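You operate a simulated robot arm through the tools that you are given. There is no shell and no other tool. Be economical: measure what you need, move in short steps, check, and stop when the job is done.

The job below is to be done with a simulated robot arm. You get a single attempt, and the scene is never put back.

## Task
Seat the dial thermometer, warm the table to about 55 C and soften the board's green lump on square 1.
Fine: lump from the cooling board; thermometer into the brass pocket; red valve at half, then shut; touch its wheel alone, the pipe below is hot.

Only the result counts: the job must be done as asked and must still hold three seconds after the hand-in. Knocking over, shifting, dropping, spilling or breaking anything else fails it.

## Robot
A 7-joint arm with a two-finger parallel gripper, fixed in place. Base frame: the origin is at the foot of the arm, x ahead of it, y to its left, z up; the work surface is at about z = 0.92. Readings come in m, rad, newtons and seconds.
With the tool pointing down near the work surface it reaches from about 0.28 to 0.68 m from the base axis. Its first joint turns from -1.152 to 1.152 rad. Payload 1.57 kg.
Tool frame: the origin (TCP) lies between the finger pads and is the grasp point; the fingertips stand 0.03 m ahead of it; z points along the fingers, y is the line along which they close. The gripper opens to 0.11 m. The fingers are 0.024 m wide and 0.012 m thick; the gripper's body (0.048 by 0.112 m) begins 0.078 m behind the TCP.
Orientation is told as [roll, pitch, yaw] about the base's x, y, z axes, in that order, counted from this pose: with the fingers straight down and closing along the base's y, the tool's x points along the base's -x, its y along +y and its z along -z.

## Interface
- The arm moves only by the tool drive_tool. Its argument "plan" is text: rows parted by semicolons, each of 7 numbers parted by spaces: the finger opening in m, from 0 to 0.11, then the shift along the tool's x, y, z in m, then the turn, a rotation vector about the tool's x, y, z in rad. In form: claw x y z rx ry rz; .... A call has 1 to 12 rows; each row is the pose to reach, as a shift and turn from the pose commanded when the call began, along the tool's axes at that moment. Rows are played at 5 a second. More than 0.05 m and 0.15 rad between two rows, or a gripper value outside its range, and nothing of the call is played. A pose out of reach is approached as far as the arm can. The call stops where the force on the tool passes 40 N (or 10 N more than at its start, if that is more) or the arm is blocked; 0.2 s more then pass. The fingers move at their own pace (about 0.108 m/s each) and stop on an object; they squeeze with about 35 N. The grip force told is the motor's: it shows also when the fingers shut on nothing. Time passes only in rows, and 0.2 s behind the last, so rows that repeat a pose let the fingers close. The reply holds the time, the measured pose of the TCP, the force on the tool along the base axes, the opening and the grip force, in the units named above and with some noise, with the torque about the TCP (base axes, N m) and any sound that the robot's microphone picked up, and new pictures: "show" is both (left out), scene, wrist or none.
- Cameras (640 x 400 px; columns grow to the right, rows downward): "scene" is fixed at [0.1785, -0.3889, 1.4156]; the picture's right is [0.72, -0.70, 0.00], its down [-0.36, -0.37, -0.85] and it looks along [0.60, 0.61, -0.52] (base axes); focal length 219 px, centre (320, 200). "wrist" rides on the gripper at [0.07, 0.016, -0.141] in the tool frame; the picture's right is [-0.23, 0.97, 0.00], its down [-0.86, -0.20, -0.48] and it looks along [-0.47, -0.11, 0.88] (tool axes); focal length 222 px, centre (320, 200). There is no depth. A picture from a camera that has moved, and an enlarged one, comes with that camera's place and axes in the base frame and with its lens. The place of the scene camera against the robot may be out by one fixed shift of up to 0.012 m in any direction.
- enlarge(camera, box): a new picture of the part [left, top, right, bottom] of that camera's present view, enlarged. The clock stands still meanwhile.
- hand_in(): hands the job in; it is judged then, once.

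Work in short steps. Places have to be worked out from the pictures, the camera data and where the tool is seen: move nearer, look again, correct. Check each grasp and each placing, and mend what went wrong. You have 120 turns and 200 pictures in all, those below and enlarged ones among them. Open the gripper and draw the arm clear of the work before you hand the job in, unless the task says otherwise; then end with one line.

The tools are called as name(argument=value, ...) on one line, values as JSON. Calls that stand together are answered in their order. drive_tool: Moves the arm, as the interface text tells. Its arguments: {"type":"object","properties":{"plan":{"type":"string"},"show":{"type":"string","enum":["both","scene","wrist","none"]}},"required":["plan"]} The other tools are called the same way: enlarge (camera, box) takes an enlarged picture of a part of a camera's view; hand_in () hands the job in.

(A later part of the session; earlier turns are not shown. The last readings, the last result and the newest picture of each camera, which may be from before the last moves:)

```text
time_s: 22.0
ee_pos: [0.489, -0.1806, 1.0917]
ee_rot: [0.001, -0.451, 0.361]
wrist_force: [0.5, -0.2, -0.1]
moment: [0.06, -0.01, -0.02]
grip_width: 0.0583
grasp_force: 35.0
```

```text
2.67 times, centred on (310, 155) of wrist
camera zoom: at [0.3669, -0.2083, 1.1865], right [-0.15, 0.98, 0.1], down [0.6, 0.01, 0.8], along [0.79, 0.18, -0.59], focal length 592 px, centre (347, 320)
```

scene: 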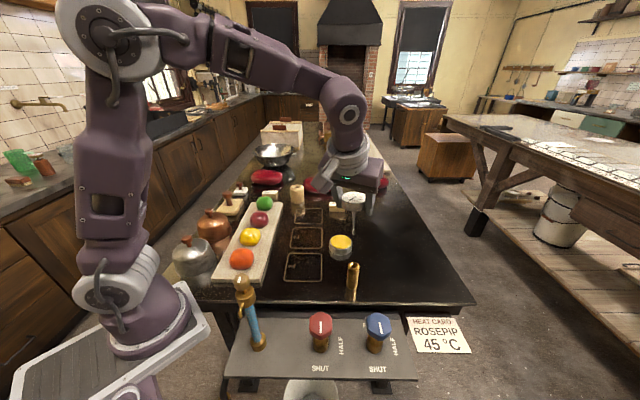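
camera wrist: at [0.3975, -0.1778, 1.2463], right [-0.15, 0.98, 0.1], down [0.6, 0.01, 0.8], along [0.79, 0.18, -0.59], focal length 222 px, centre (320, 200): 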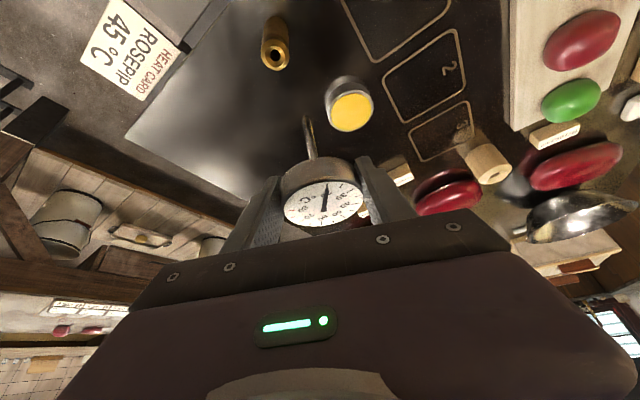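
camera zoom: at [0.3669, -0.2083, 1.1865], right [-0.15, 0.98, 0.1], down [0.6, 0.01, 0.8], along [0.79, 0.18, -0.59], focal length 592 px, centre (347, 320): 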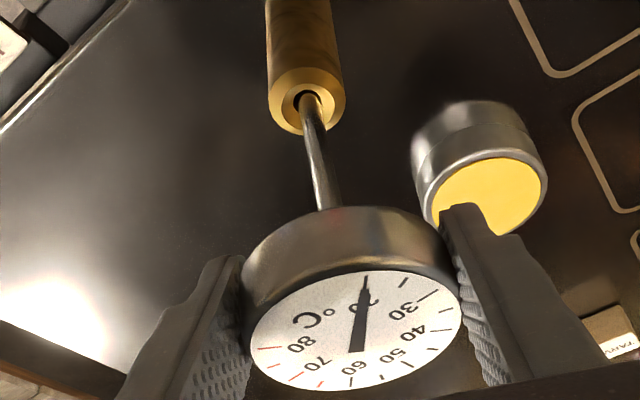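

The tip is at the mouth, roughly centred. Lowering further in small steps with the force guard.

drive_tool(plan="0.04 0.0022 -0.0005 0.0045 0 0 0;0.04 0.0044 -0.0005 0.009 0 0 0;0.04 0.0065 -0.0005 0.0135 0 0 0", show="none")

enlarge(camera="scene", box=[320, 210, 390, 300])

enlarge(camera="wrist", box=[230, 80, 390, 230])

```text
time_s: 22.8
ee_pos: [0.4883, -0.1804, 1.0745]
ee_rot: [-0.001, -0.452, 0.362]
wrist_force: [10.2, 1.9, 4.9]
moment: [0.1, -0.97, 0.06]
grip_width: 0.0581
grasp_force: 35.5
```

```text
4.44 times, centred on (355, 255) of scene
camera zoom: at [0.1787, -0.3889, 1.4156], right [0.72, -0.7, 0.0], down [-0.36, -0.37, -0.85], along [0.6, 0.61, -0.52], focal length 975 px, centre (164, -44)
```

zoom: 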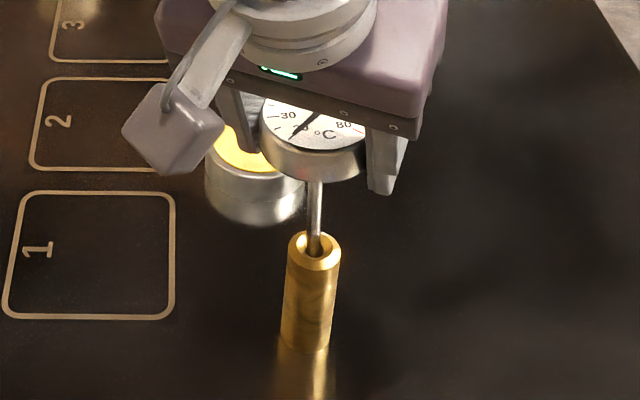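

```text
2.67 times, centred on (310, 155) of wrist
camera zoom: at [0.3679, -0.2087, 1.1715], right [-0.15, 0.98, 0.1], down [0.59, 0.01, 0.8], along [0.79, 0.18, -0.59], focal length 592 px, centre (347, 320)
```

zoom: 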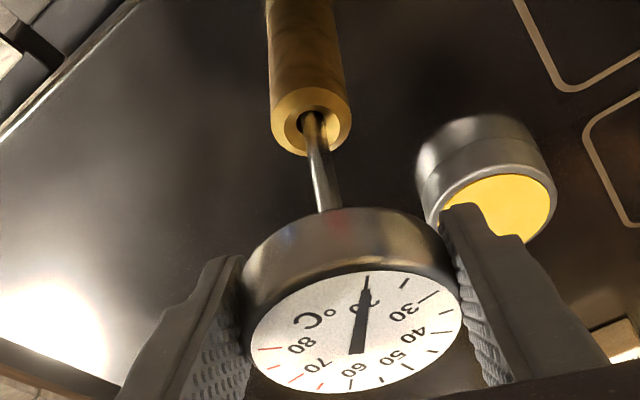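

Reaction is +10 N in x at the tip, so the stem presses on the pocket's near wall: I shift +3 mm in x and read force.

drive_tool(plan="0.04 -0.0013 -0.0005 0.0006 0 0 0;0.04 -0.0025 -0.0011 0.0012 0 0 0;0.04 -0.0025 -0.0011 0.0012 0 0 0", show="none")

```text
time_s: 23.6
ee_pos: [0.4902, -0.1807, 1.0761]
ee_rot: [0.0, -0.448, 0.361]
wrist_force: [-0.4, 0.5, -0.9]
moment: [0.0, -0.01, -0.01]
grip_width: 0.0583
grasp_force: 35.0
```

Force is gone. Continuing down 2 cm.

drive_tool(plan="0.04 0.0022 0 0.0045 0 0 0;0.04 0.0044 0 0.009 0 0 0;0.04 0.0065 0 0.0135 0 0 0;0.04 0.0087 0 0.018 0 0 0", show="none")

enlarge(camera="scene", box=[320, 210, 390, 300])

```text
time_s: 24.6
ee_pos: [0.4907, -0.1806, 1.0574]
ee_rot: [-0.003, -0.451, 0.361]
wrist_force: [-1.8, -2.5, 0.0]
moment: [-0.12, 0.11, -0.03]
grip_width: 0.0582
grasp_force: 34.5
```

```text
4.44 times, centred on (355, 255) of scene
camera zoom: at [0.1784, -0.389, 1.4156], right [0.72, -0.7, 0.0], down [-0.36, -0.37, -0.85], along [0.6, 0.61, -0.52], focal length 975 px, centre (164, -44)
```

zoom: 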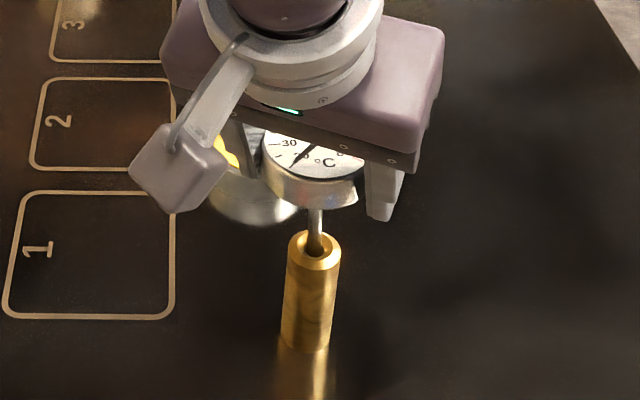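

Sliding in well; continuing down until it rests.

drive_tool(plan="0.04 0.0022 -0.0004 0.0045 0 0 0;0.04 0.0044 -0.0006 0.009 0 0 0;0.04 0.0065 -0.0006 0.0135 0 0 0;0.04 0.0087 -0.0006 0.018 0 0 0;0.04 0.0109 -0.0006 0.0225 0 0 0", show="none")

enlarge(camera="scene", box=[320, 210, 390, 300])

```text
time_s: 25.8
ee_pos: [0.4907, -0.182, 1.0314]
ee_rot: [-0.002, -0.45, 0.361]
wrist_force: [-8.0, -9.2, 11.7]
moment: [0.01, 0.29, -0.01]
grip_width: 0.0583
grasp_force: 35.1
```

```text
4.44 times, centred on (355, 255) of scene
camera zoom: at [0.1781, -0.3892, 1.4156], right [0.72, -0.7, 0.0], down [-0.36, -0.37, -0.85], along [0.6, 0.61, -0.52], focal length 975 px, centre (164, -44)
```

zoom: 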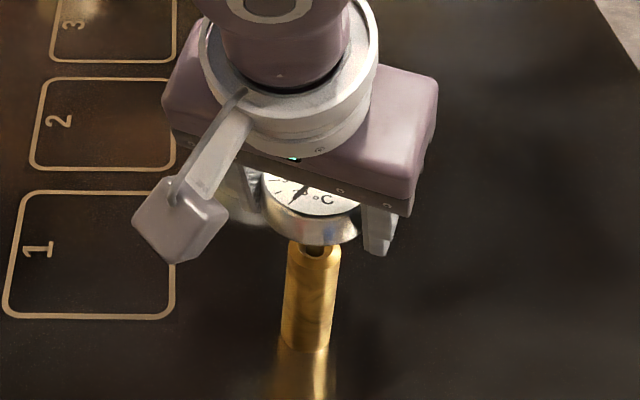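

Side load of about 12 N: ease by (-2,-2) mm and see.

drive_tool(plan="0.04 0.0012 -0.0006 -0.0005 0 0 0;0.04 0.0023 -0.0012 -0.0011 0 0 0;0.04 0.0023 -0.0012 -0.0011 0 0 0", show="none")

```text
time_s: 26.6
ee_pos: [0.4901, -0.1823, 1.031]
ee_rot: [0.0, -0.453, 0.361]
wrist_force: [11.6, -2.6, -3.5]
moment: [0.23, -0.73, -0.01]
grip_width: 0.0579
grasp_force: 35.0
```

Over-corrected in x; return 1.2 mm and lower 8 mm more.

drive_tool(plan="0.04 -0.001 -0.0008 0.0005 0 0 0;0.04 0.0008 -0.0008 0.0041 0 0 0;0.04 0.0025 -0.0008 0.0077 0 0 0;0.04 0.0025 -0.0008 0.0077 0 0 0", show="none")

enlarge(camera="scene", box=[320, 210, 390, 300])

enlarge(camera="wrist", box=[230, 80, 390, 230])

```text
time_s: 27.6
ee_pos: [0.4901, -0.1826, 1.0238]
ee_rot: [0.0, -0.449, 0.361]
wrist_force: [2.5, 2.6, 4.7]
moment: [0.48, -0.25, 0.01]
grip_width: 0.0582
grasp_force: 35.4
```

```text
4.44 times, centred on (355, 255) of scene
camera zoom: at [0.1785, -0.3888, 1.4156], right [0.72, -0.7, 0.0], down [-0.36, -0.37, -0.85], along [0.6, 0.61, -0.52], focal length 975 px, centre (164, -44)
```

zoom: 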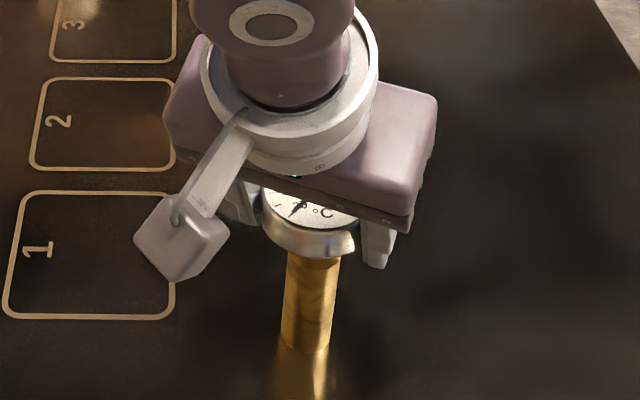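

```text
2.67 times, centred on (310, 155) of wrist
camera zoom: at [0.3695, -0.2115, 1.119], right [-0.15, 0.98, 0.1], down [0.6, 0.01, 0.8], along [0.79, 0.18, -0.59], focal length 592 px, centre (347, 320)
```

zoom: 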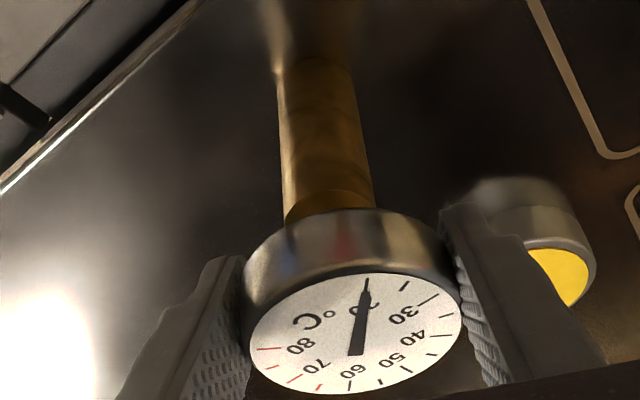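

Almost seated, so I open the fingers and let it settle.

drive_tool(plan="0.062 0 0 0 0 0 0;0.075 0 0 0 0 0 0;0.11 0 0 0 0 0 0;0.11 0 0 0 0 0 0", show="none")

enlarge(camera="scene", box=[320, 210, 390, 300])

enlarge(camera="wrist", box=[230, 80, 390, 230])

```text
time_s: 28.6
ee_pos: [0.4916, -0.1831, 1.023]
ee_rot: [-0.001, -0.45, 0.36]
wrist_force: [0.2, -0.4, -0.5]
moment: [0.01, 0.01, 0.02]
grip_width: 0.1099
grasp_force: 0.0
```

```text
4.44 times, centred on (355, 255) of scene
camera zoom: at [0.1785, -0.3889, 1.4156], right [0.72, -0.7, 0.0], down [-0.36, -0.37, -0.85], along [0.6, 0.61, -0.52], focal length 975 px, centre (164, -44)
```

zoom: 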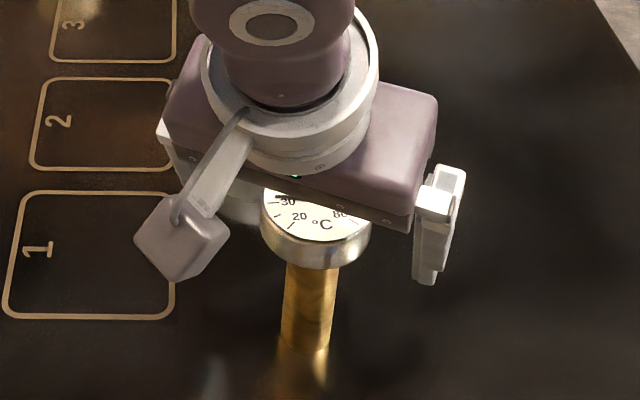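

```text
2.67 times, centred on (310, 155) of wrist
camera zoom: at [0.3696, -0.2117, 1.119], right [-0.15, 0.98, 0.1], down [0.6, 0.01, 0.8], along [0.79, 0.18, -0.59], focal length 592 px, centre (347, 320)
```

zoom: 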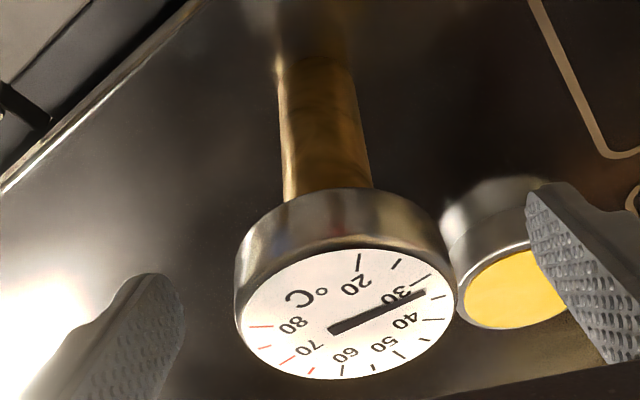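

The thermometer is seated and its needle has risen to about 34 °C. I back out along the tool axis, then straighten the tool.

drive_tool(plan="0.11 0 0 -0.03 0 0 0;0.11 0 0 -0.07 0 0 0;0.11 0 0 -0.11 0 0 0;0.11 0 0 -0.14 0 0.14 0;0.11 0 0 -0.16 0 0.28 0;0.11 0 0 -0.16 0 0.42 0;0.11 0 0 -0.16 0 0.45 0")

```text
time_s: 30.2
ee_pos: [0.4256, -0.2077, 1.1673]
ee_rot: [0.0, 0.002, 0.359]
wrist_force: [0.0, 0.8, -0.7]
moment: [0.01, -0.02, 0.01]
grip_width: 0.1098
grasp_force: 0.1
camera wrist: at [0.3557, -0.2169, 1.3074], right [-0.13, 0.99, 0.0], down [0.87, 0.11, 0.48], along [0.47, 0.06, -0.88], focal length 222 px, centre (320, 200)
```

scene: 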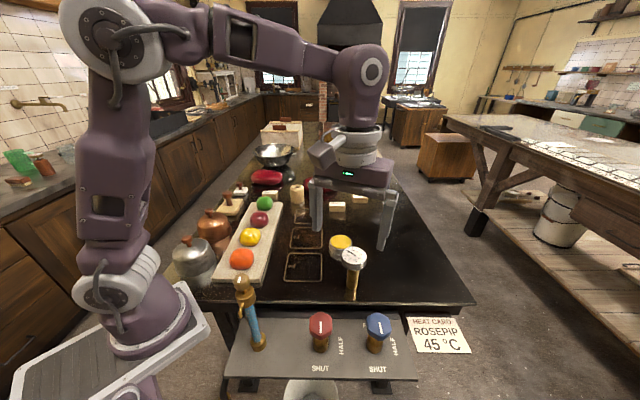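
wrist: 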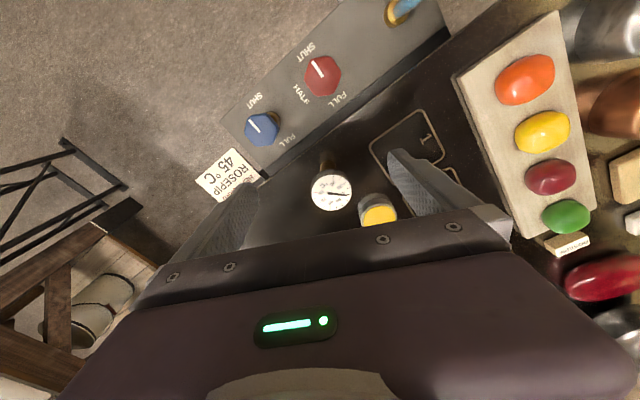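

Useful view; I enlarge the dial and the valves for later.

enlarge(camera="wrist", box=[230, 30, 390, 220])

```text
2.11 times, centred on (310, 125) of wrist
camera zoom: at [0.3557, -0.2169, 1.3074], right [-0.13, 0.99, 0.0], down [0.87, 0.11, 0.48], along [0.47, 0.06, -0.88], focal length 468 px, centre (341, 358)
```

zoom: 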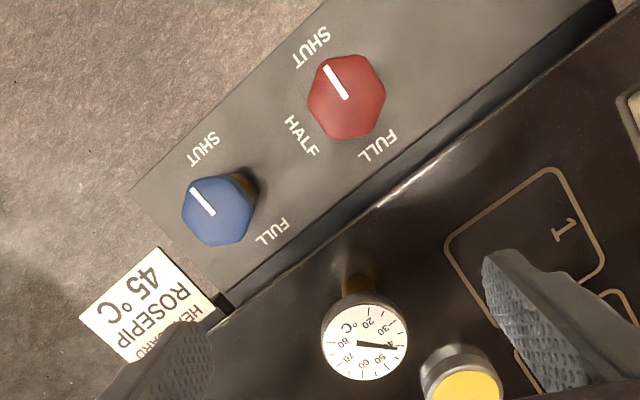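

Dial climbing past 40 while the sensor equalises; red pointer is at SHUT, HALF is a quarter turn counter-clockwise seen from above. Now the lump: I move above it with the fingers closing across the board (yaw 0.785).

drive_tool(plan="0.11 -0.021 0.034 0.0 0 0 -0.035;0.11 -0.043 0.069 0.0 0 0 -0.07;0.11 -0.064 0.103 0.01 0 0 -0.105;0.11 -0.085 0.137 0.02 0 0 -0.14;0.11 -0.106 0.171 0.025 0 0 -0.175;0.11 -0.128 0.206 0.03 0 0 -0.21;0.11 -0.149 0.24 0.035 0 0 -0.245;0.11 -0.17 0.274 0.04 0 0 -0.28;0.11 -0.191 0.309 0.045 0 0 -0.315;0.11 -0.213 0.343 0.05 0 0 -0.35;0.11 -0.234 0.378 0.055 0 0 -0.385;0.11 -0.255 0.4115 0.06 0 0 -0.425", show="wrist")

enlarge(camera="wrist", box=[200, 40, 520, 240])

enlarge(camera="scene", box=[220, 150, 320, 230])

```text
time_s: 32.8
ee_pos: [0.5202, 0.2668, 1.1057]
ee_rot: [0.0, -0.002, 0.783]
wrist_force: [-0.3, 0.6, -0.5]
moment: [-0.03, 0.02, -0.03]
grip_width: 0.1096
grasp_force: 0.1
camera wrist: at [0.4605, 0.2292, 1.2461], right [-0.53, 0.85, 0.0], down [0.75, 0.46, 0.48], along [0.41, 0.25, -0.88], focal length 222 px, centre (320, 200)
```

wrist: 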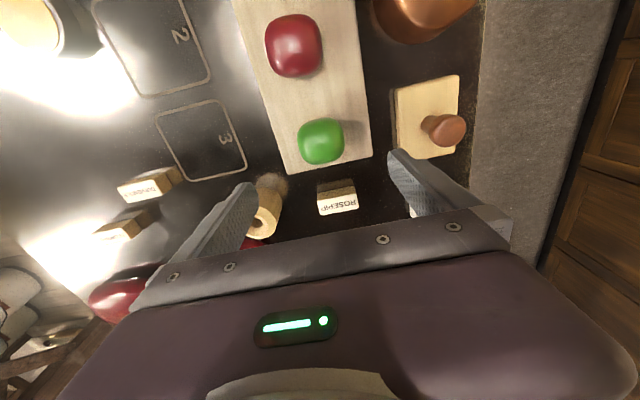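

```text
2.00 times, centred on (360, 140) of wrist
camera zoom: at [0.4605, 0.2292, 1.2461], right [-0.53, 0.85, 0.0], down [0.75, 0.46, 0.48], along [0.41, 0.25, -0.88], focal length 444 px, centre (240, 320)
```

zoom: 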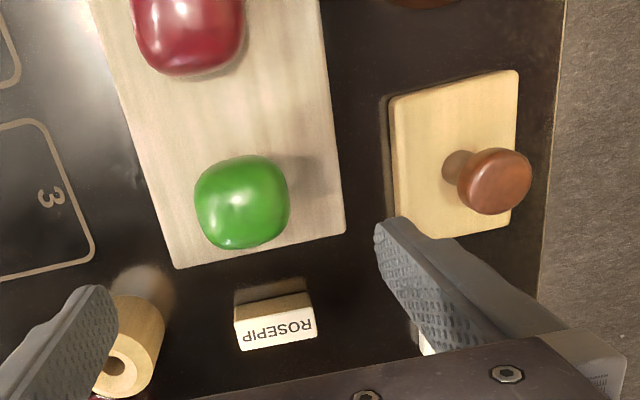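

```text
5.00 times, centred on (270, 190) of scene
camera zoom: at [0.1785, -0.3889, 1.4156], right [0.72, -0.7, 0.0], down [-0.36, -0.37, -0.85], along [0.6, 0.61, -0.52], focal length 1097 px, centre (570, 250)
```

zoom: 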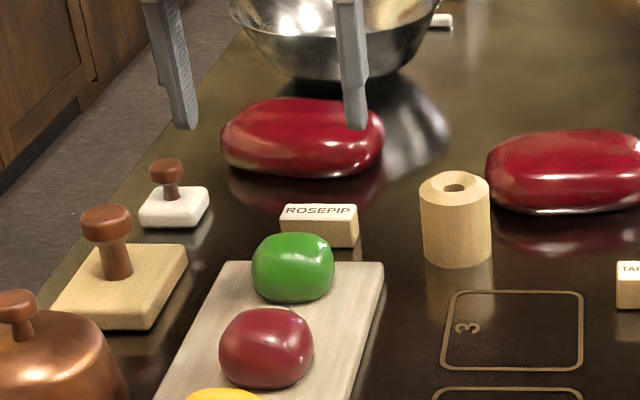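

Lump centre confirmed at (0.520, 0.268), about 6 cm wide; finger lanes are free. Descending to TCP z=0.968.

drive_tool(plan="0.1 0 0 0.04 0 0 0;0.1 0 0 0.08 0 0 0;0.1 0 0 0.11 0 0 0;0.1 0 0.001 0.13 0 0 0;0.1 0 0.001 0.137 0 0 0;0.1 0 0.001 0.137 0 0 0", show="none")

enlarge(camera="scene", box=[220, 150, 320, 230])

enlarge(camera="wrist", box=[200, 60, 460, 240])

```text
time_s: 34.2
ee_pos: [0.5192, 0.2669, 0.9696]
ee_rot: [0.0, 0.0, 0.785]
wrist_force: [-0.4, -0.1, 0.0]
moment: [0.0, -0.02, 0.05]
grip_width: 0.0998
grasp_force: 0.0
```

```text
5.00 times, centred on (270, 190) of scene
camera zoom: at [0.1785, -0.3889, 1.4156], right [0.72, -0.7, 0.0], down [-0.36, -0.37, -0.85], along [0.6, 0.61, -0.52], focal length 1097 px, centre (570, 250)
```

zoom: 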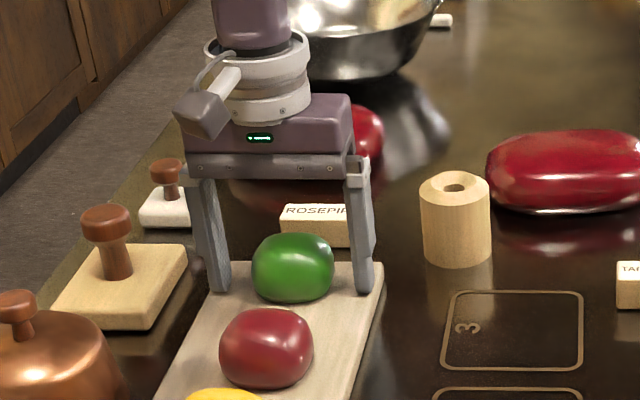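

```text
2.22 times, centred on (330, 150) of wrist
camera zoom: at [0.4578, 0.23, 1.109], right [-0.53, 0.85, 0.0], down [0.75, 0.46, 0.48], along [0.41, 0.25, -0.88], focal length 494 px, centre (298, 311)
```

zoom: 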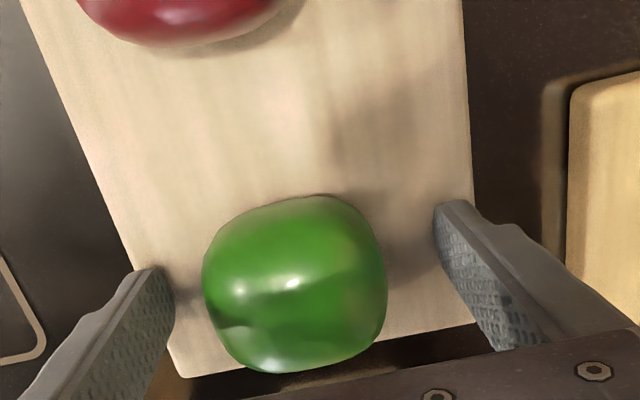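

Well placed with clearance on both sides. Closing.

drive_tool(plan="0.08 0 0 0 0 0 0;0.06 0 0 0 0 0 0;0.04 0 0 0 0 0 0;0.04 0 0 0 0 0 0;0.04 0 0 0 0 0 0", show="none")

enlarge(camera="wrist", box=[200, 60, 460, 240])

```text
time_s: 35.4
ee_pos: [0.5178, 0.2678, 0.9689]
ee_rot: [0.001, 0.0, 0.785]
wrist_force: [0.8, 0.0, 0.5]
moment: [-0.02, -0.02, -0.01]
grip_width: 0.0595
grasp_force: 34.9
```

```text
2.22 times, centred on (330, 150) of wrist
camera zoom: at [0.4579, 0.23, 1.1093], right [-0.53, 0.85, 0.0], down [0.75, 0.46, 0.48], along [0.41, 0.25, -0.88], focal length 494 px, centre (298, 311)
```

zoom: 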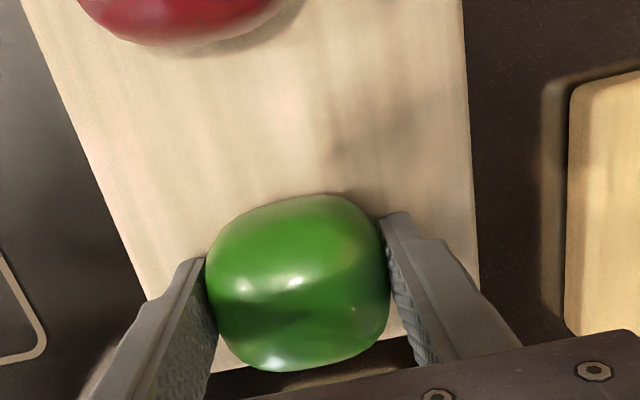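

Gripped at 0.0595 m. Lifting slowly.

drive_tool(plan="0.04 0 0 -0.006 0 0 0;0.04 0 0 -0.014 0 0 0;0.04 0 0 -0.026 0 0 0;0.04 0 0 -0.042 0 0 0;0.04 0 0 -0.06 0 0 0;0.04 0 0 -0.08 0 0 0;0.04 0 0 -0.1 0 0 0")

```text
time_s: 37.0
ee_pos: [0.5182, 0.2676, 1.0714]
ee_rot: [0.0, 0.001, 0.788]
wrist_force: [0.9, 0.9, -1.1]
moment: [0.0, 0.02, 0.0]
grip_width: 0.0599
grasp_force: 35.3
camera wrist: at [0.458, 0.2303, 1.2112], right [-0.53, 0.85, 0.0], down [0.75, 0.46, 0.48], along [0.41, 0.25, -0.88], focal length 222 px, centre (320, 200)
```

scene: 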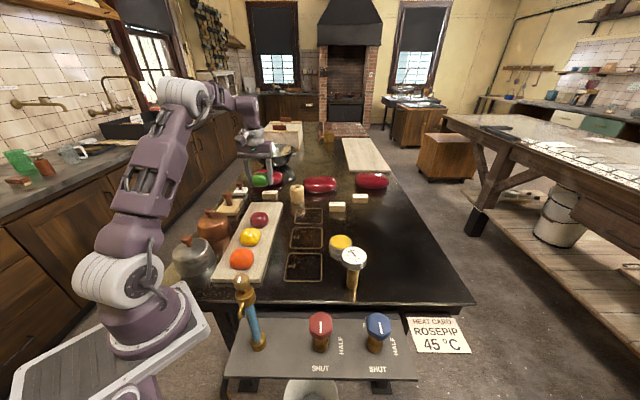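
wrist: 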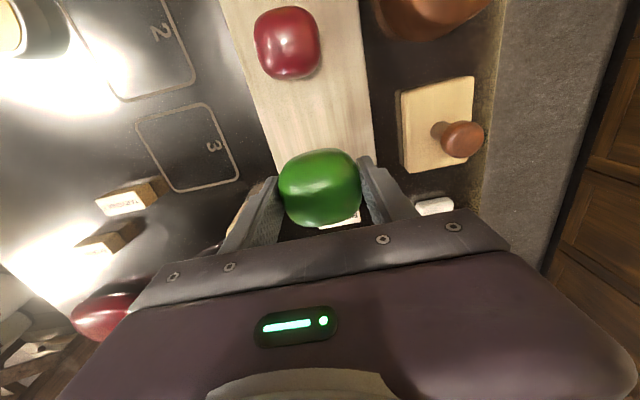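

Held. I carry it over square 1 (≈(0.448, -0.048)) at this height.

drive_tool(plan="0.04 0.015 -0.0096 0 0 0 0;0.04 0.04 -0.0255 0 0 0 0;0.04 0.068 -0.0433 0 0 0 0;0.04 0.096 -0.061 0 0 0 0;0.04 0.124 -0.079 0 0 0 0;0.04 0.152 -0.097 0 0 0 0;0.04 0.18 -0.1147 0 0 0 0;0.04 0.208 -0.1326 0 0 0 0;0.04 0.234 -0.149 0 0 0 0;0.04 0.256 -0.163 0 0 0 0;0.04 0.271 -0.174 0 0 0 0")

enlarge(camera="scene", box=[250, 180, 390, 310])

enlarge(camera="wrist", box=[200, 40, 460, 240])

```text
time_s: 39.4
ee_pos: [0.449, -0.0472, 1.07]
ee_rot: [-0.001, 0.0, 0.786]
wrist_force: [-0.2, 0.3, -1.7]
moment: [-0.01, 0.02, -0.02]
grip_width: 0.0595
grasp_force: 34.8
camera wrist: at [0.3894, -0.0855, 1.2104], right [-0.53, 0.85, 0.0], down [0.75, 0.46, 0.48], along [0.41, 0.25, -0.88], focal length 222 px, centre (320, 200)
```

scene: 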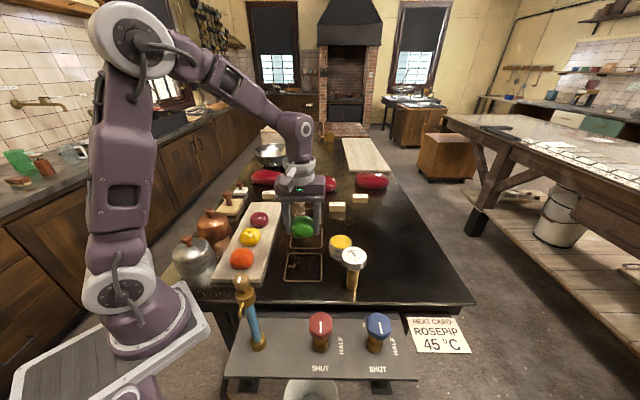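
wrist: 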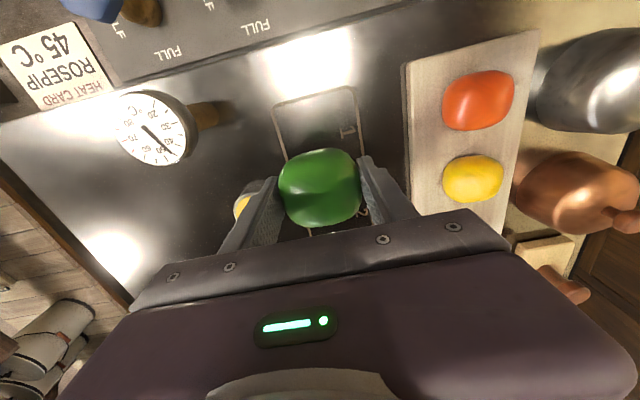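

```text
3.08 times, centred on (320, 245) of scene
camera zoom: at [0.1785, -0.3889, 1.4156], right [0.72, -0.7, 0.0], down [-0.36, -0.37, -0.85], along [0.6, 0.61, -0.52], focal length 675 px, centre (320, 62)
```

zoom: 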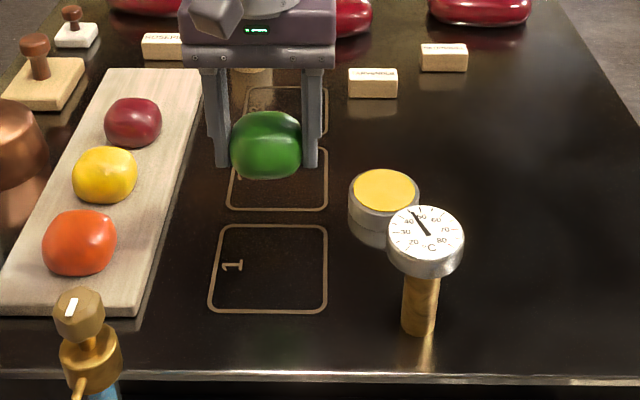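

```text
2.00 times, centred on (330, 140) of wrist
camera zoom: at [0.3894, -0.0855, 1.2104], right [-0.53, 0.85, 0.0], down [0.75, 0.46, 0.48], along [0.41, 0.25, -0.88], focal length 444 px, centre (300, 320)
```

zoom: 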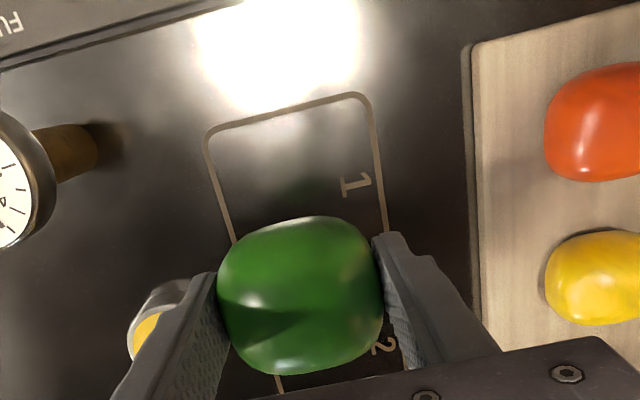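

Square 1 centre recomputes to (0.445, -0.052). Lowering there to just above the table.

drive_tool(plan="0.04 0.003 -0.0003 0.02 0 0 0;0.04 0.0064 -0.0007 0.05 0 0 0;0.04 0.0064 -0.0007 0.08 0 0 0;0.04 0.0064 -0.0007 0.1 0 0 0;0.04 0.0064 -0.0007 0.108 0 0 0;0.04 0.0064 -0.0007 0.108 0 0 0", show="none")

enlarge(camera="scene", box=[250, 190, 390, 310])

```text
time_s: 40.8
ee_pos: [0.4448, -0.0517, 0.9623]
ee_rot: [0.0, -0.001, 0.785]
wrist_force: [0.4, 0.7, -1.0]
moment: [-0.01, 0.02, 0.04]
grip_width: 0.0596
grasp_force: 35.4
```

```text
3.33 times, centred on (320, 250) of scene
camera zoom: at [0.1785, -0.3889, 1.4156], right [0.72, -0.7, 0.0], down [-0.36, -0.37, -0.85], along [0.6, 0.61, -0.52], focal length 731 px, centre (320, 33)
```

zoom: 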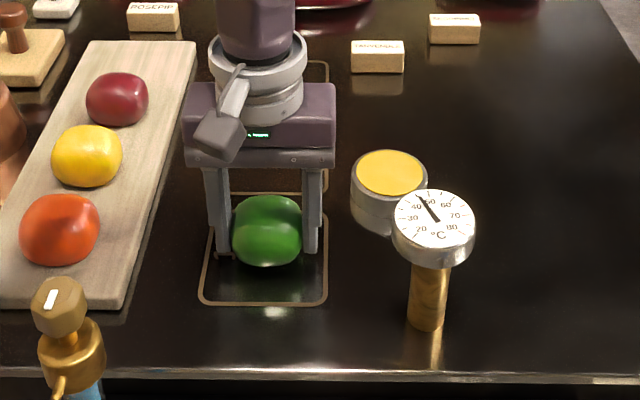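

Dial reads about 45 °C. Lump is a few mm above the square; I lower gently until contact.

drive_tool(plan="0.04 0 0 0.003 0 0 0;0.04 0 0 0.006 0 0 0;0.04 0 0 0.006 0 0 0", show="none")

```text
time_s: 41.6
ee_pos: [0.4452, -0.0521, 0.9556]
ee_rot: [-0.001, -0.001, 0.784]
wrist_force: [-0.3, -0.2, -1.9]
moment: [-0.01, 0.01, 0.01]
grip_width: 0.0599
grasp_force: 34.6
```

drive_tool(plan="0.04 0 0 0.002 0 0 0;0.04 0 0 0.004 0 0 0;0.04 0 0 0.004 0 0 0", show="none")

enlarge(camera="scene", box=[280, 220, 340, 290])

```text
time_s: 42.4
ee_pos: [0.4455, -0.0529, 0.9518]
ee_rot: [0.001, 0.0, 0.786]
wrist_force: [-0.9, 0.8, -1.1]
moment: [0.0, -0.01, 0.0]
grip_width: 0.0598
grasp_force: 34.9
```

```text
5.71 times, centred on (310, 255) of scene
camera zoom: at [0.1785, -0.3889, 1.4156], right [0.72, -0.7, 0.0], down [-0.36, -0.37, -0.85], along [0.6, 0.61, -0.52], focal length 1254 px, centre (377, -114)
```

zoom: 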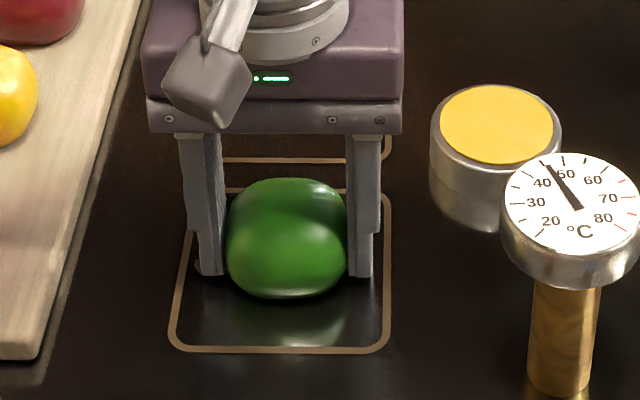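

drive_tool(plan="0.04 0 0 0.001 0 0 0;0.04 0 0 0.002 0 0 0;0.04 0 0 0.002 0 0 0", show="none")

```text
time_s: 43.2
ee_pos: [0.4455, -0.0519, 0.9504]
ee_rot: [-0.002, -0.003, 0.787]
wrist_force: [-4.8, 3.1, 26.8]
moment: [0.12, 0.06, -0.06]
grip_width: 0.06
grasp_force: 34.3
```

Contact (27 N). I raise 1.5 mm and open gently.

drive_tool(plan="0.04 0 0 -0.0015 0 0 0;0.065 0 0 -0.0015 0 0 0;0.085 0 0 -0.002 0 0 0;0.09 0 0 -0.002 0 0 0", show="none")

enlarge(camera="scene", box=[280, 220, 340, 290])

enlarge(camera="wrist", box=[200, 40, 460, 240])

```text
time_s: 44.2
ee_pos: [0.4448, -0.0535, 0.9529]
ee_rot: [0.001, 0.0, 0.784]
wrist_force: [0.3, -0.5, -0.2]
moment: [-0.01, -0.03, 0.01]
grip_width: 0.0902
grasp_force: 0.0
```

```text
5.71 times, centred on (310, 255) of scene
camera zoom: at [0.1785, -0.3889, 1.4156], right [0.72, -0.7, 0.0], down [-0.36, -0.37, -0.85], along [0.6, 0.61, -0.52], focal length 1254 px, centre (377, -114)
```

zoom: 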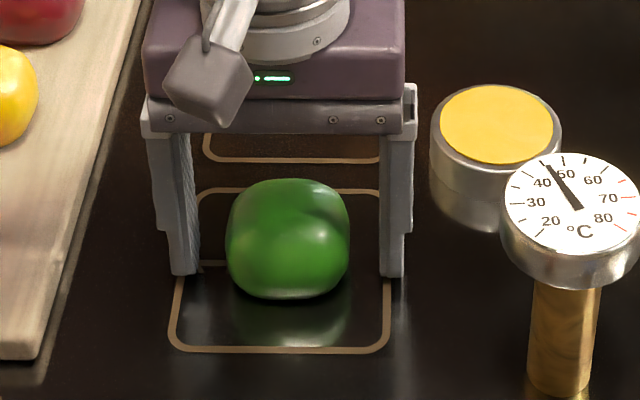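

```text
2.00 times, centred on (330, 140) of wrist
camera zoom: at [0.3856, -0.0899, 1.0924], right [-0.53, 0.85, 0.0], down [0.75, 0.46, 0.48], along [0.41, 0.25, -0.88], focal length 444 px, centre (300, 320)
```

zoom: 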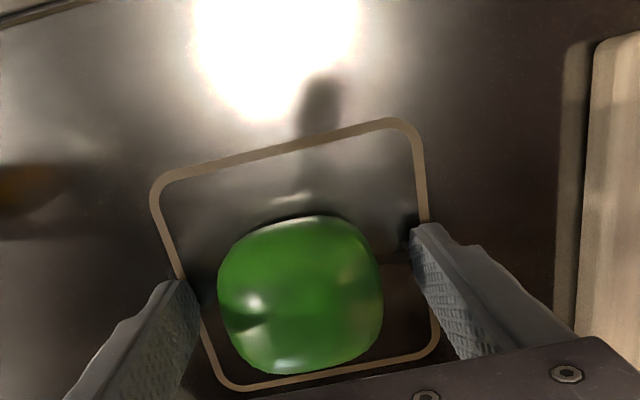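

Lump sits inside square 1. I withdraw upward and move to view the red valve, turning yaw back to 0.

drive_tool(plan="0.1 0 0 -0.04 0 0 0;0.1 0 0 -0.08 0 0 0;0.1 0 0 -0.12 0 0 0;0.1 0 0 -0.16 0 0 0;0.1 0.03 -0.005 -0.17 0 0 0.14;0.1 0.06 -0.01 -0.17 0 0 0.28;0.1 0.09 -0.015 -0.17 0 0 0.42;0.1 0.12 -0.02 -0.17 0 0 0.56;0.1 0.15 -0.025 -0.17 0 0 0.7;0.1 0.178 -0.03 -0.17 0 0 0.785;0.1 0.178 -0.03 -0.17 0 0 0.785")

enlarge(camera="wrist", box=[200, 0, 460, 200])

enlarge(camera="scene", box=[280, 220, 410, 370])

```text
time_s: 46.6
ee_pos: [0.3418, -0.1996, 1.1226]
ee_rot: [0.001, -0.001, 0.001]
wrist_force: [-0.1, 0.0, -0.3]
moment: [0.01, 0.0, 0.02]
grip_width: 0.1
grasp_force: 0.0
camera wrist: at [0.272, -0.1827, 1.2621], right [0.23, 0.97, 0.0], down [0.86, -0.2, 0.48], along [0.47, -0.11, -0.88], focal length 222 px, centre (320, 200)
```

scene: 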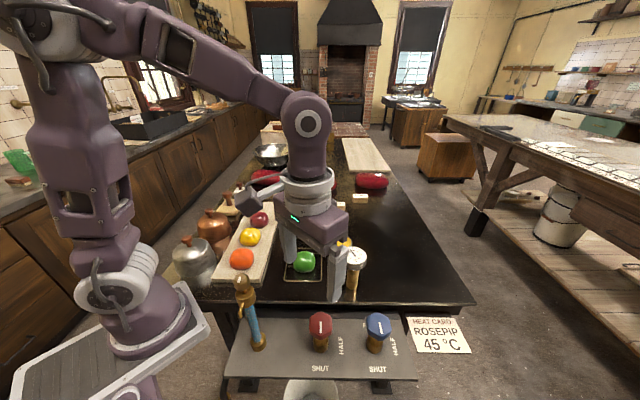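
wrist: 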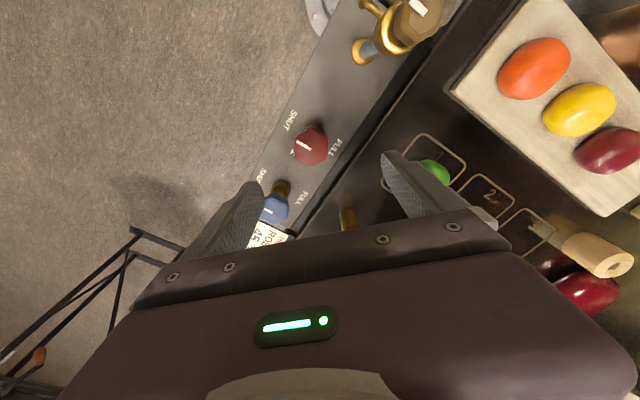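

```text
2.00 times, centred on (330, 100) of wrist
camera zoom: at [0.272, -0.1827, 1.2621], right [0.23, 0.97, 0.0], down [0.86, -0.2, 0.48], along [0.47, -0.11, -0.88], focal length 444 px, centre (300, 400)
```

zoom: 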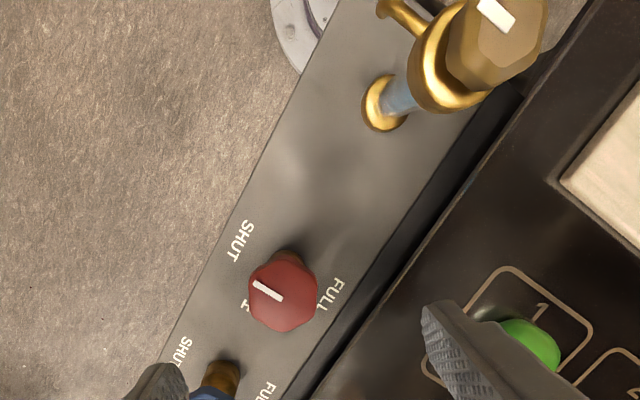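

```text
2.67 times, centred on (345, 295) of scene
camera zoom: at [0.1785, -0.3889, 1.4156], right [0.72, -0.7, 0.0], down [-0.36, -0.37, -0.85], along [0.6, 0.61, -0.52], focal length 585 px, centre (253, -53)
```

zoom: 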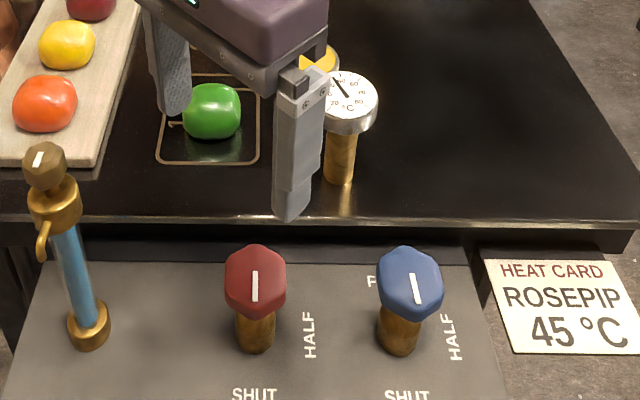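

Knob top triangulates to (0.3505, -0.212, 0.953). I enlarge to see wheel thickness and polygon faces.

enlarge(camera="scene", box=[300, 305, 340, 360])

enlarge(camera="wrist", box=[275, 115, 345, 175])

enlarge(camera="scene", box=[335, 235, 375, 275])

```text
7.27 times, centred on (320, 332) of scene
camera zoom: at [0.1785, -0.3889, 1.4156], right [0.72, -0.7, 0.0], down [-0.36, -0.37, -0.85], along [0.6, 0.61, -0.52], focal length 1595 px, centre (320, -764)
```

zoom: 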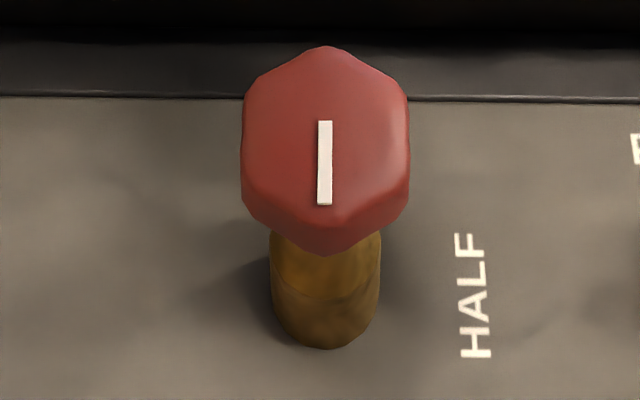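

```text
6.67 times, centred on (310, 145) of wrist
camera zoom: at [0.272, -0.1827, 1.2621], right [0.23, 0.97, 0.0], down [0.86, -0.2, 0.48], along [0.47, -0.11, -0.88], focal length 1481 px, centre (387, 567)
```

zoom: 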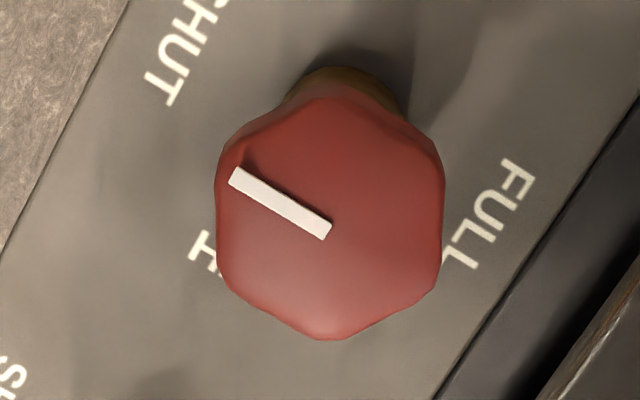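

```text
10.00 times, centred on (355, 255) of scene
camera zoom: at [0.1785, -0.3889, 1.4156], right [0.72, -0.7, 0.0], down [-0.36, -0.37, -0.85], along [0.6, 0.61, -0.52], focal length 2194 px, centre (-30, -350)
```

zoom: 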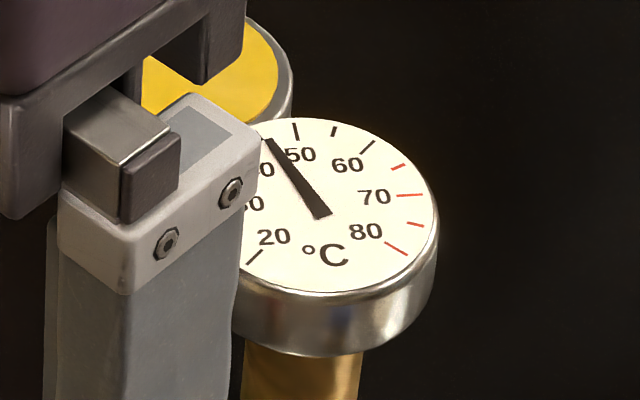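

The wheel is hexagonal (flats ≈ 4.7 cm), pointer at a corner toward SHUT; flats suit a closing yaw of -0.262, leaving room for +90°. I hover above it first.

drive_tool(plan="0.08 -0.003 -0.004 0.02 0 0 0.09;0.08 -0.006 -0.009 0.04 0 0 0.18;0.08 -0.0087 -0.0129 0.06 0 0 0.262;0.08 -0.0087 -0.0129 0.09 0 0 0.262;0.08 -0.0087 -0.0129 0.09 0 0 0.262")

enlarge(camera="wrist", box=[220, 80, 420, 240])

enlarge(camera="scene", box=[270, 240, 390, 370])

```text
time_s: 47.8
ee_pos: [0.3496, -0.2128, 1.0315]
ee_rot: [0.0, 0.0, -0.262]
wrist_force: [-0.2, -0.2, -0.3]
moment: [-0.01, 0.0, 0.02]
grip_width: 0.0799
grasp_force: 0.0
camera wrist: at [0.2873, -0.1785, 1.1721], right [0.47, 0.88, 0.0], down [0.77, -0.41, 0.48], along [0.42, -0.23, -0.88], focal length 222 px, centre (320, 200)
```

scene: 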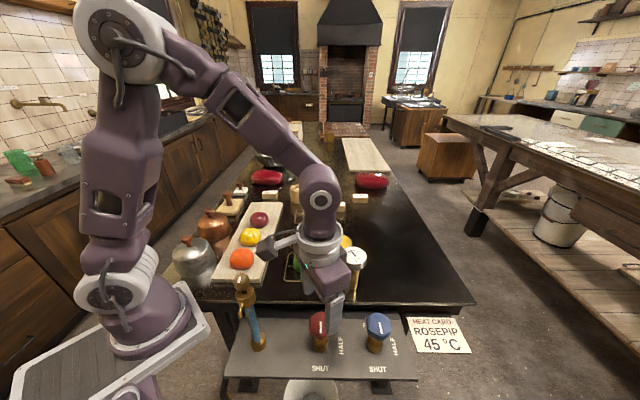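
wrist: 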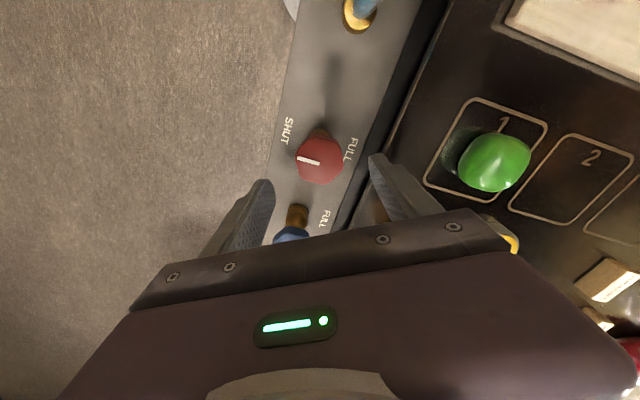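

```text
2.50 times, centred on (320, 160) of wrist
camera zoom: at [0.2873, -0.1785, 1.1721], right [0.47, 0.88, 0.0], down [0.77, -0.41, 0.48], along [0.42, -0.23, -0.88], focal length 555 px, centre (320, 300)
```

zoom: 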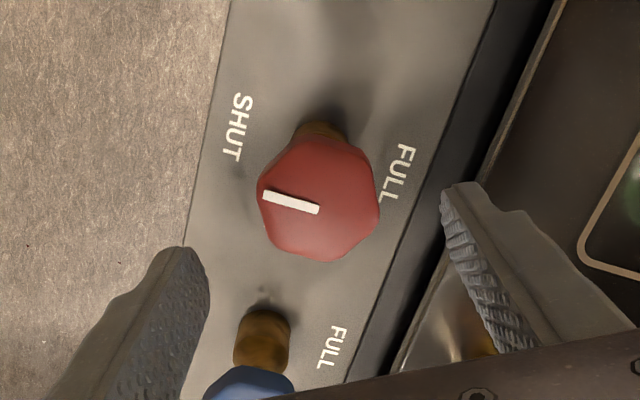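

```text
3.08 times, centred on (330, 305) of scene
camera zoom: at [0.1785, -0.3889, 1.4156], right [0.72, -0.7, 0.0], down [-0.36, -0.37, -0.85], along [0.6, 0.61, -0.52], focal length 675 px, centre (289, -123)
```

zoom: 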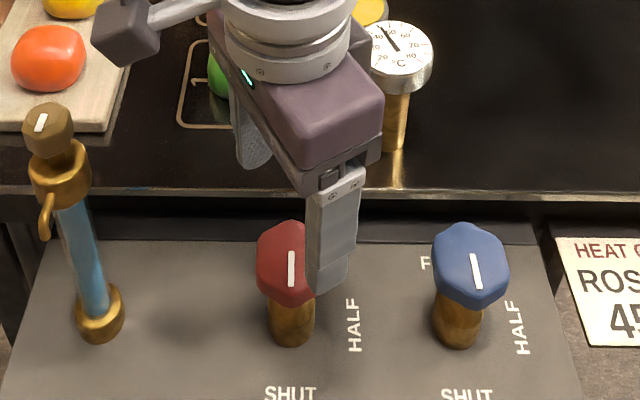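

Centre confirmed at (0.3505, -0.2135, top 0.955). I descend to TCP z≈0.969 (tips just at wheel's underside level, clear of the brass radially).

drive_tool(plan="0.08 0 0 0.03 0 0 0;0.08 -0.001 -0.0005 0.05 0 0 0;0.08 -0.001 -0.0005 0.0625 0 0 0;0.08 -0.001 -0.0005 0.0625 0 0 0", show="none")

enlarge(camera="wrist", box=[220, 80, 420, 240])

enlarge(camera="scene", box=[290, 280, 370, 370])

```text
time_s: 48.8
ee_pos: [0.3518, -0.2127, 0.97]
ee_rot: [0.0, -0.001, -0.261]
wrist_force: [-1.0, -0.5, -0.9]
moment: [-0.01, -0.02, 0.01]
grip_width: 0.08
grasp_force: 0.1
```

```text
2.50 times, centred on (320, 160) of wrist
camera zoom: at [0.2887, -0.1789, 1.1095], right [0.47, 0.88, 0.0], down [0.77, -0.41, 0.48], along [0.42, -0.23, -0.88], focal length 555 px, centre (320, 300)
```

zoom: 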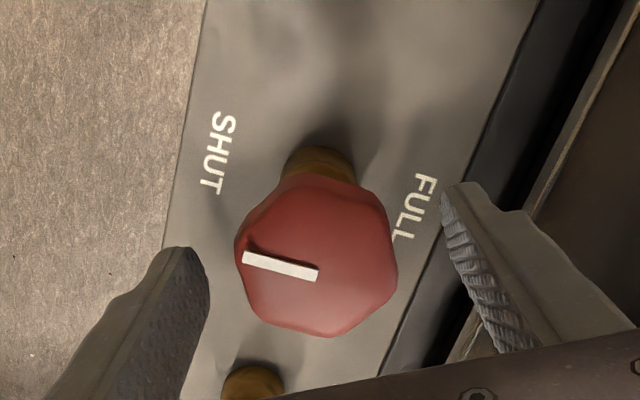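

```text
4.44 times, centred on (330, 325) of scene
camera zoom: at [0.1785, -0.3889, 1.4156], right [0.72, -0.7, 0.0], down [-0.36, -0.37, -0.85], along [0.6, 0.61, -0.52], focal length 975 px, centre (276, -356)
```

zoom: 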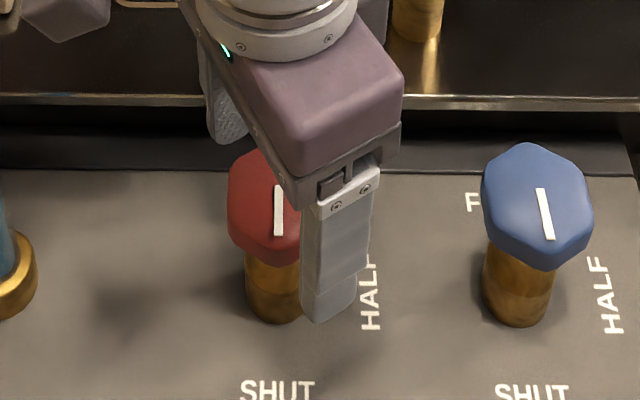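

Aligned. Closing on the wheel's flats.

drive_tool(plan="0.06 0 0 0 0 0 0;0.04 0 0 0 0 0 0;0.04 0 0 0 0 0 0;0.04 0 0 0 0 0 0", show="none")

enlarge(camera="wrist", box=[220, 80, 420, 240])

```text
time_s: 49.8
ee_pos: [0.3521, -0.2146, 0.97]
ee_rot: [-0.003, 0.001, -0.263]
wrist_force: [-4.2, -15.0, -7.9]
moment: [-0.63, -0.05, 0.0]
grip_width: 0.0493
grasp_force: 44.8
```

```text
2.50 times, centred on (320, 160) of wrist
camera zoom: at [0.2886, -0.1798, 1.1096], right [0.47, 0.88, 0.0], down [0.77, -0.41, 0.48], along [0.42, -0.23, -0.88], focal length 555 px, centre (320, 300)
```

zoom: 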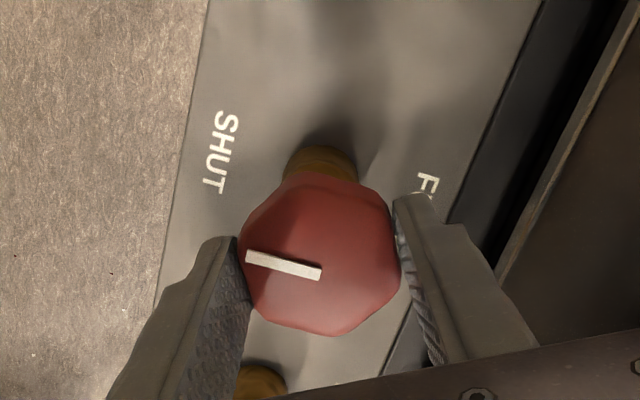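

Gripped; there's a 15 N side load along -y, so I shift 2.5 mm that way to relieve it.

drive_tool(plan="0.04 0 -0.0012 0 0 0 0;0.04 0 -0.0025 0 0 0 0;0.04 0 -0.0025 0 0 0 0", show="none")

```text
time_s: 50.6
ee_pos: [0.3507, -0.2145, 0.969]
ee_rot: [0.002, 0.0, -0.26]
wrist_force: [3.9, 7.2, 3.3]
moment: [0.38, -0.52, 0.01]
grip_width: 0.0492
grasp_force: 45.5
```

Slight over-correction; I take back 0.8 mm and turn the first 0.4 rad counter-clockwise (from above).

drive_tool(plan="0.04 0 0.0008 0 0 0 0;0.04 0 0.0008 0 0 0 -0.1;0.04 0 0.0008 0 0 0 -0.2;0.04 0 0.0008 0 0 0 -0.3;0.04 0 0.0008 0 0 0 -0.4", show="none")

enlarge(camera="wrist", box=[220, 80, 420, 240])

```text
time_s: 51.8
ee_pos: [0.3508, -0.2143, 0.9691]
ee_rot: [-0.002, -0.001, 0.141]
wrist_force: [10.0, 7.0, 8.2]
moment: [0.45, -0.01, 0.01]
grip_width: 0.0491
grasp_force: 45.1
```

```text
2.50 times, centred on (320, 160) of wrist
camera zoom: at [0.2802, -0.2076, 1.1096], right [0.09, 1.0, 0.0], down [0.87, -0.08, 0.48], along [0.48, -0.04, -0.88], focal length 555 px, centre (320, 300)
```

zoom: 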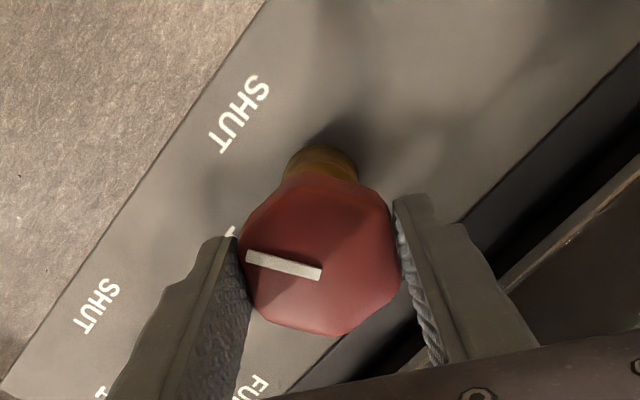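

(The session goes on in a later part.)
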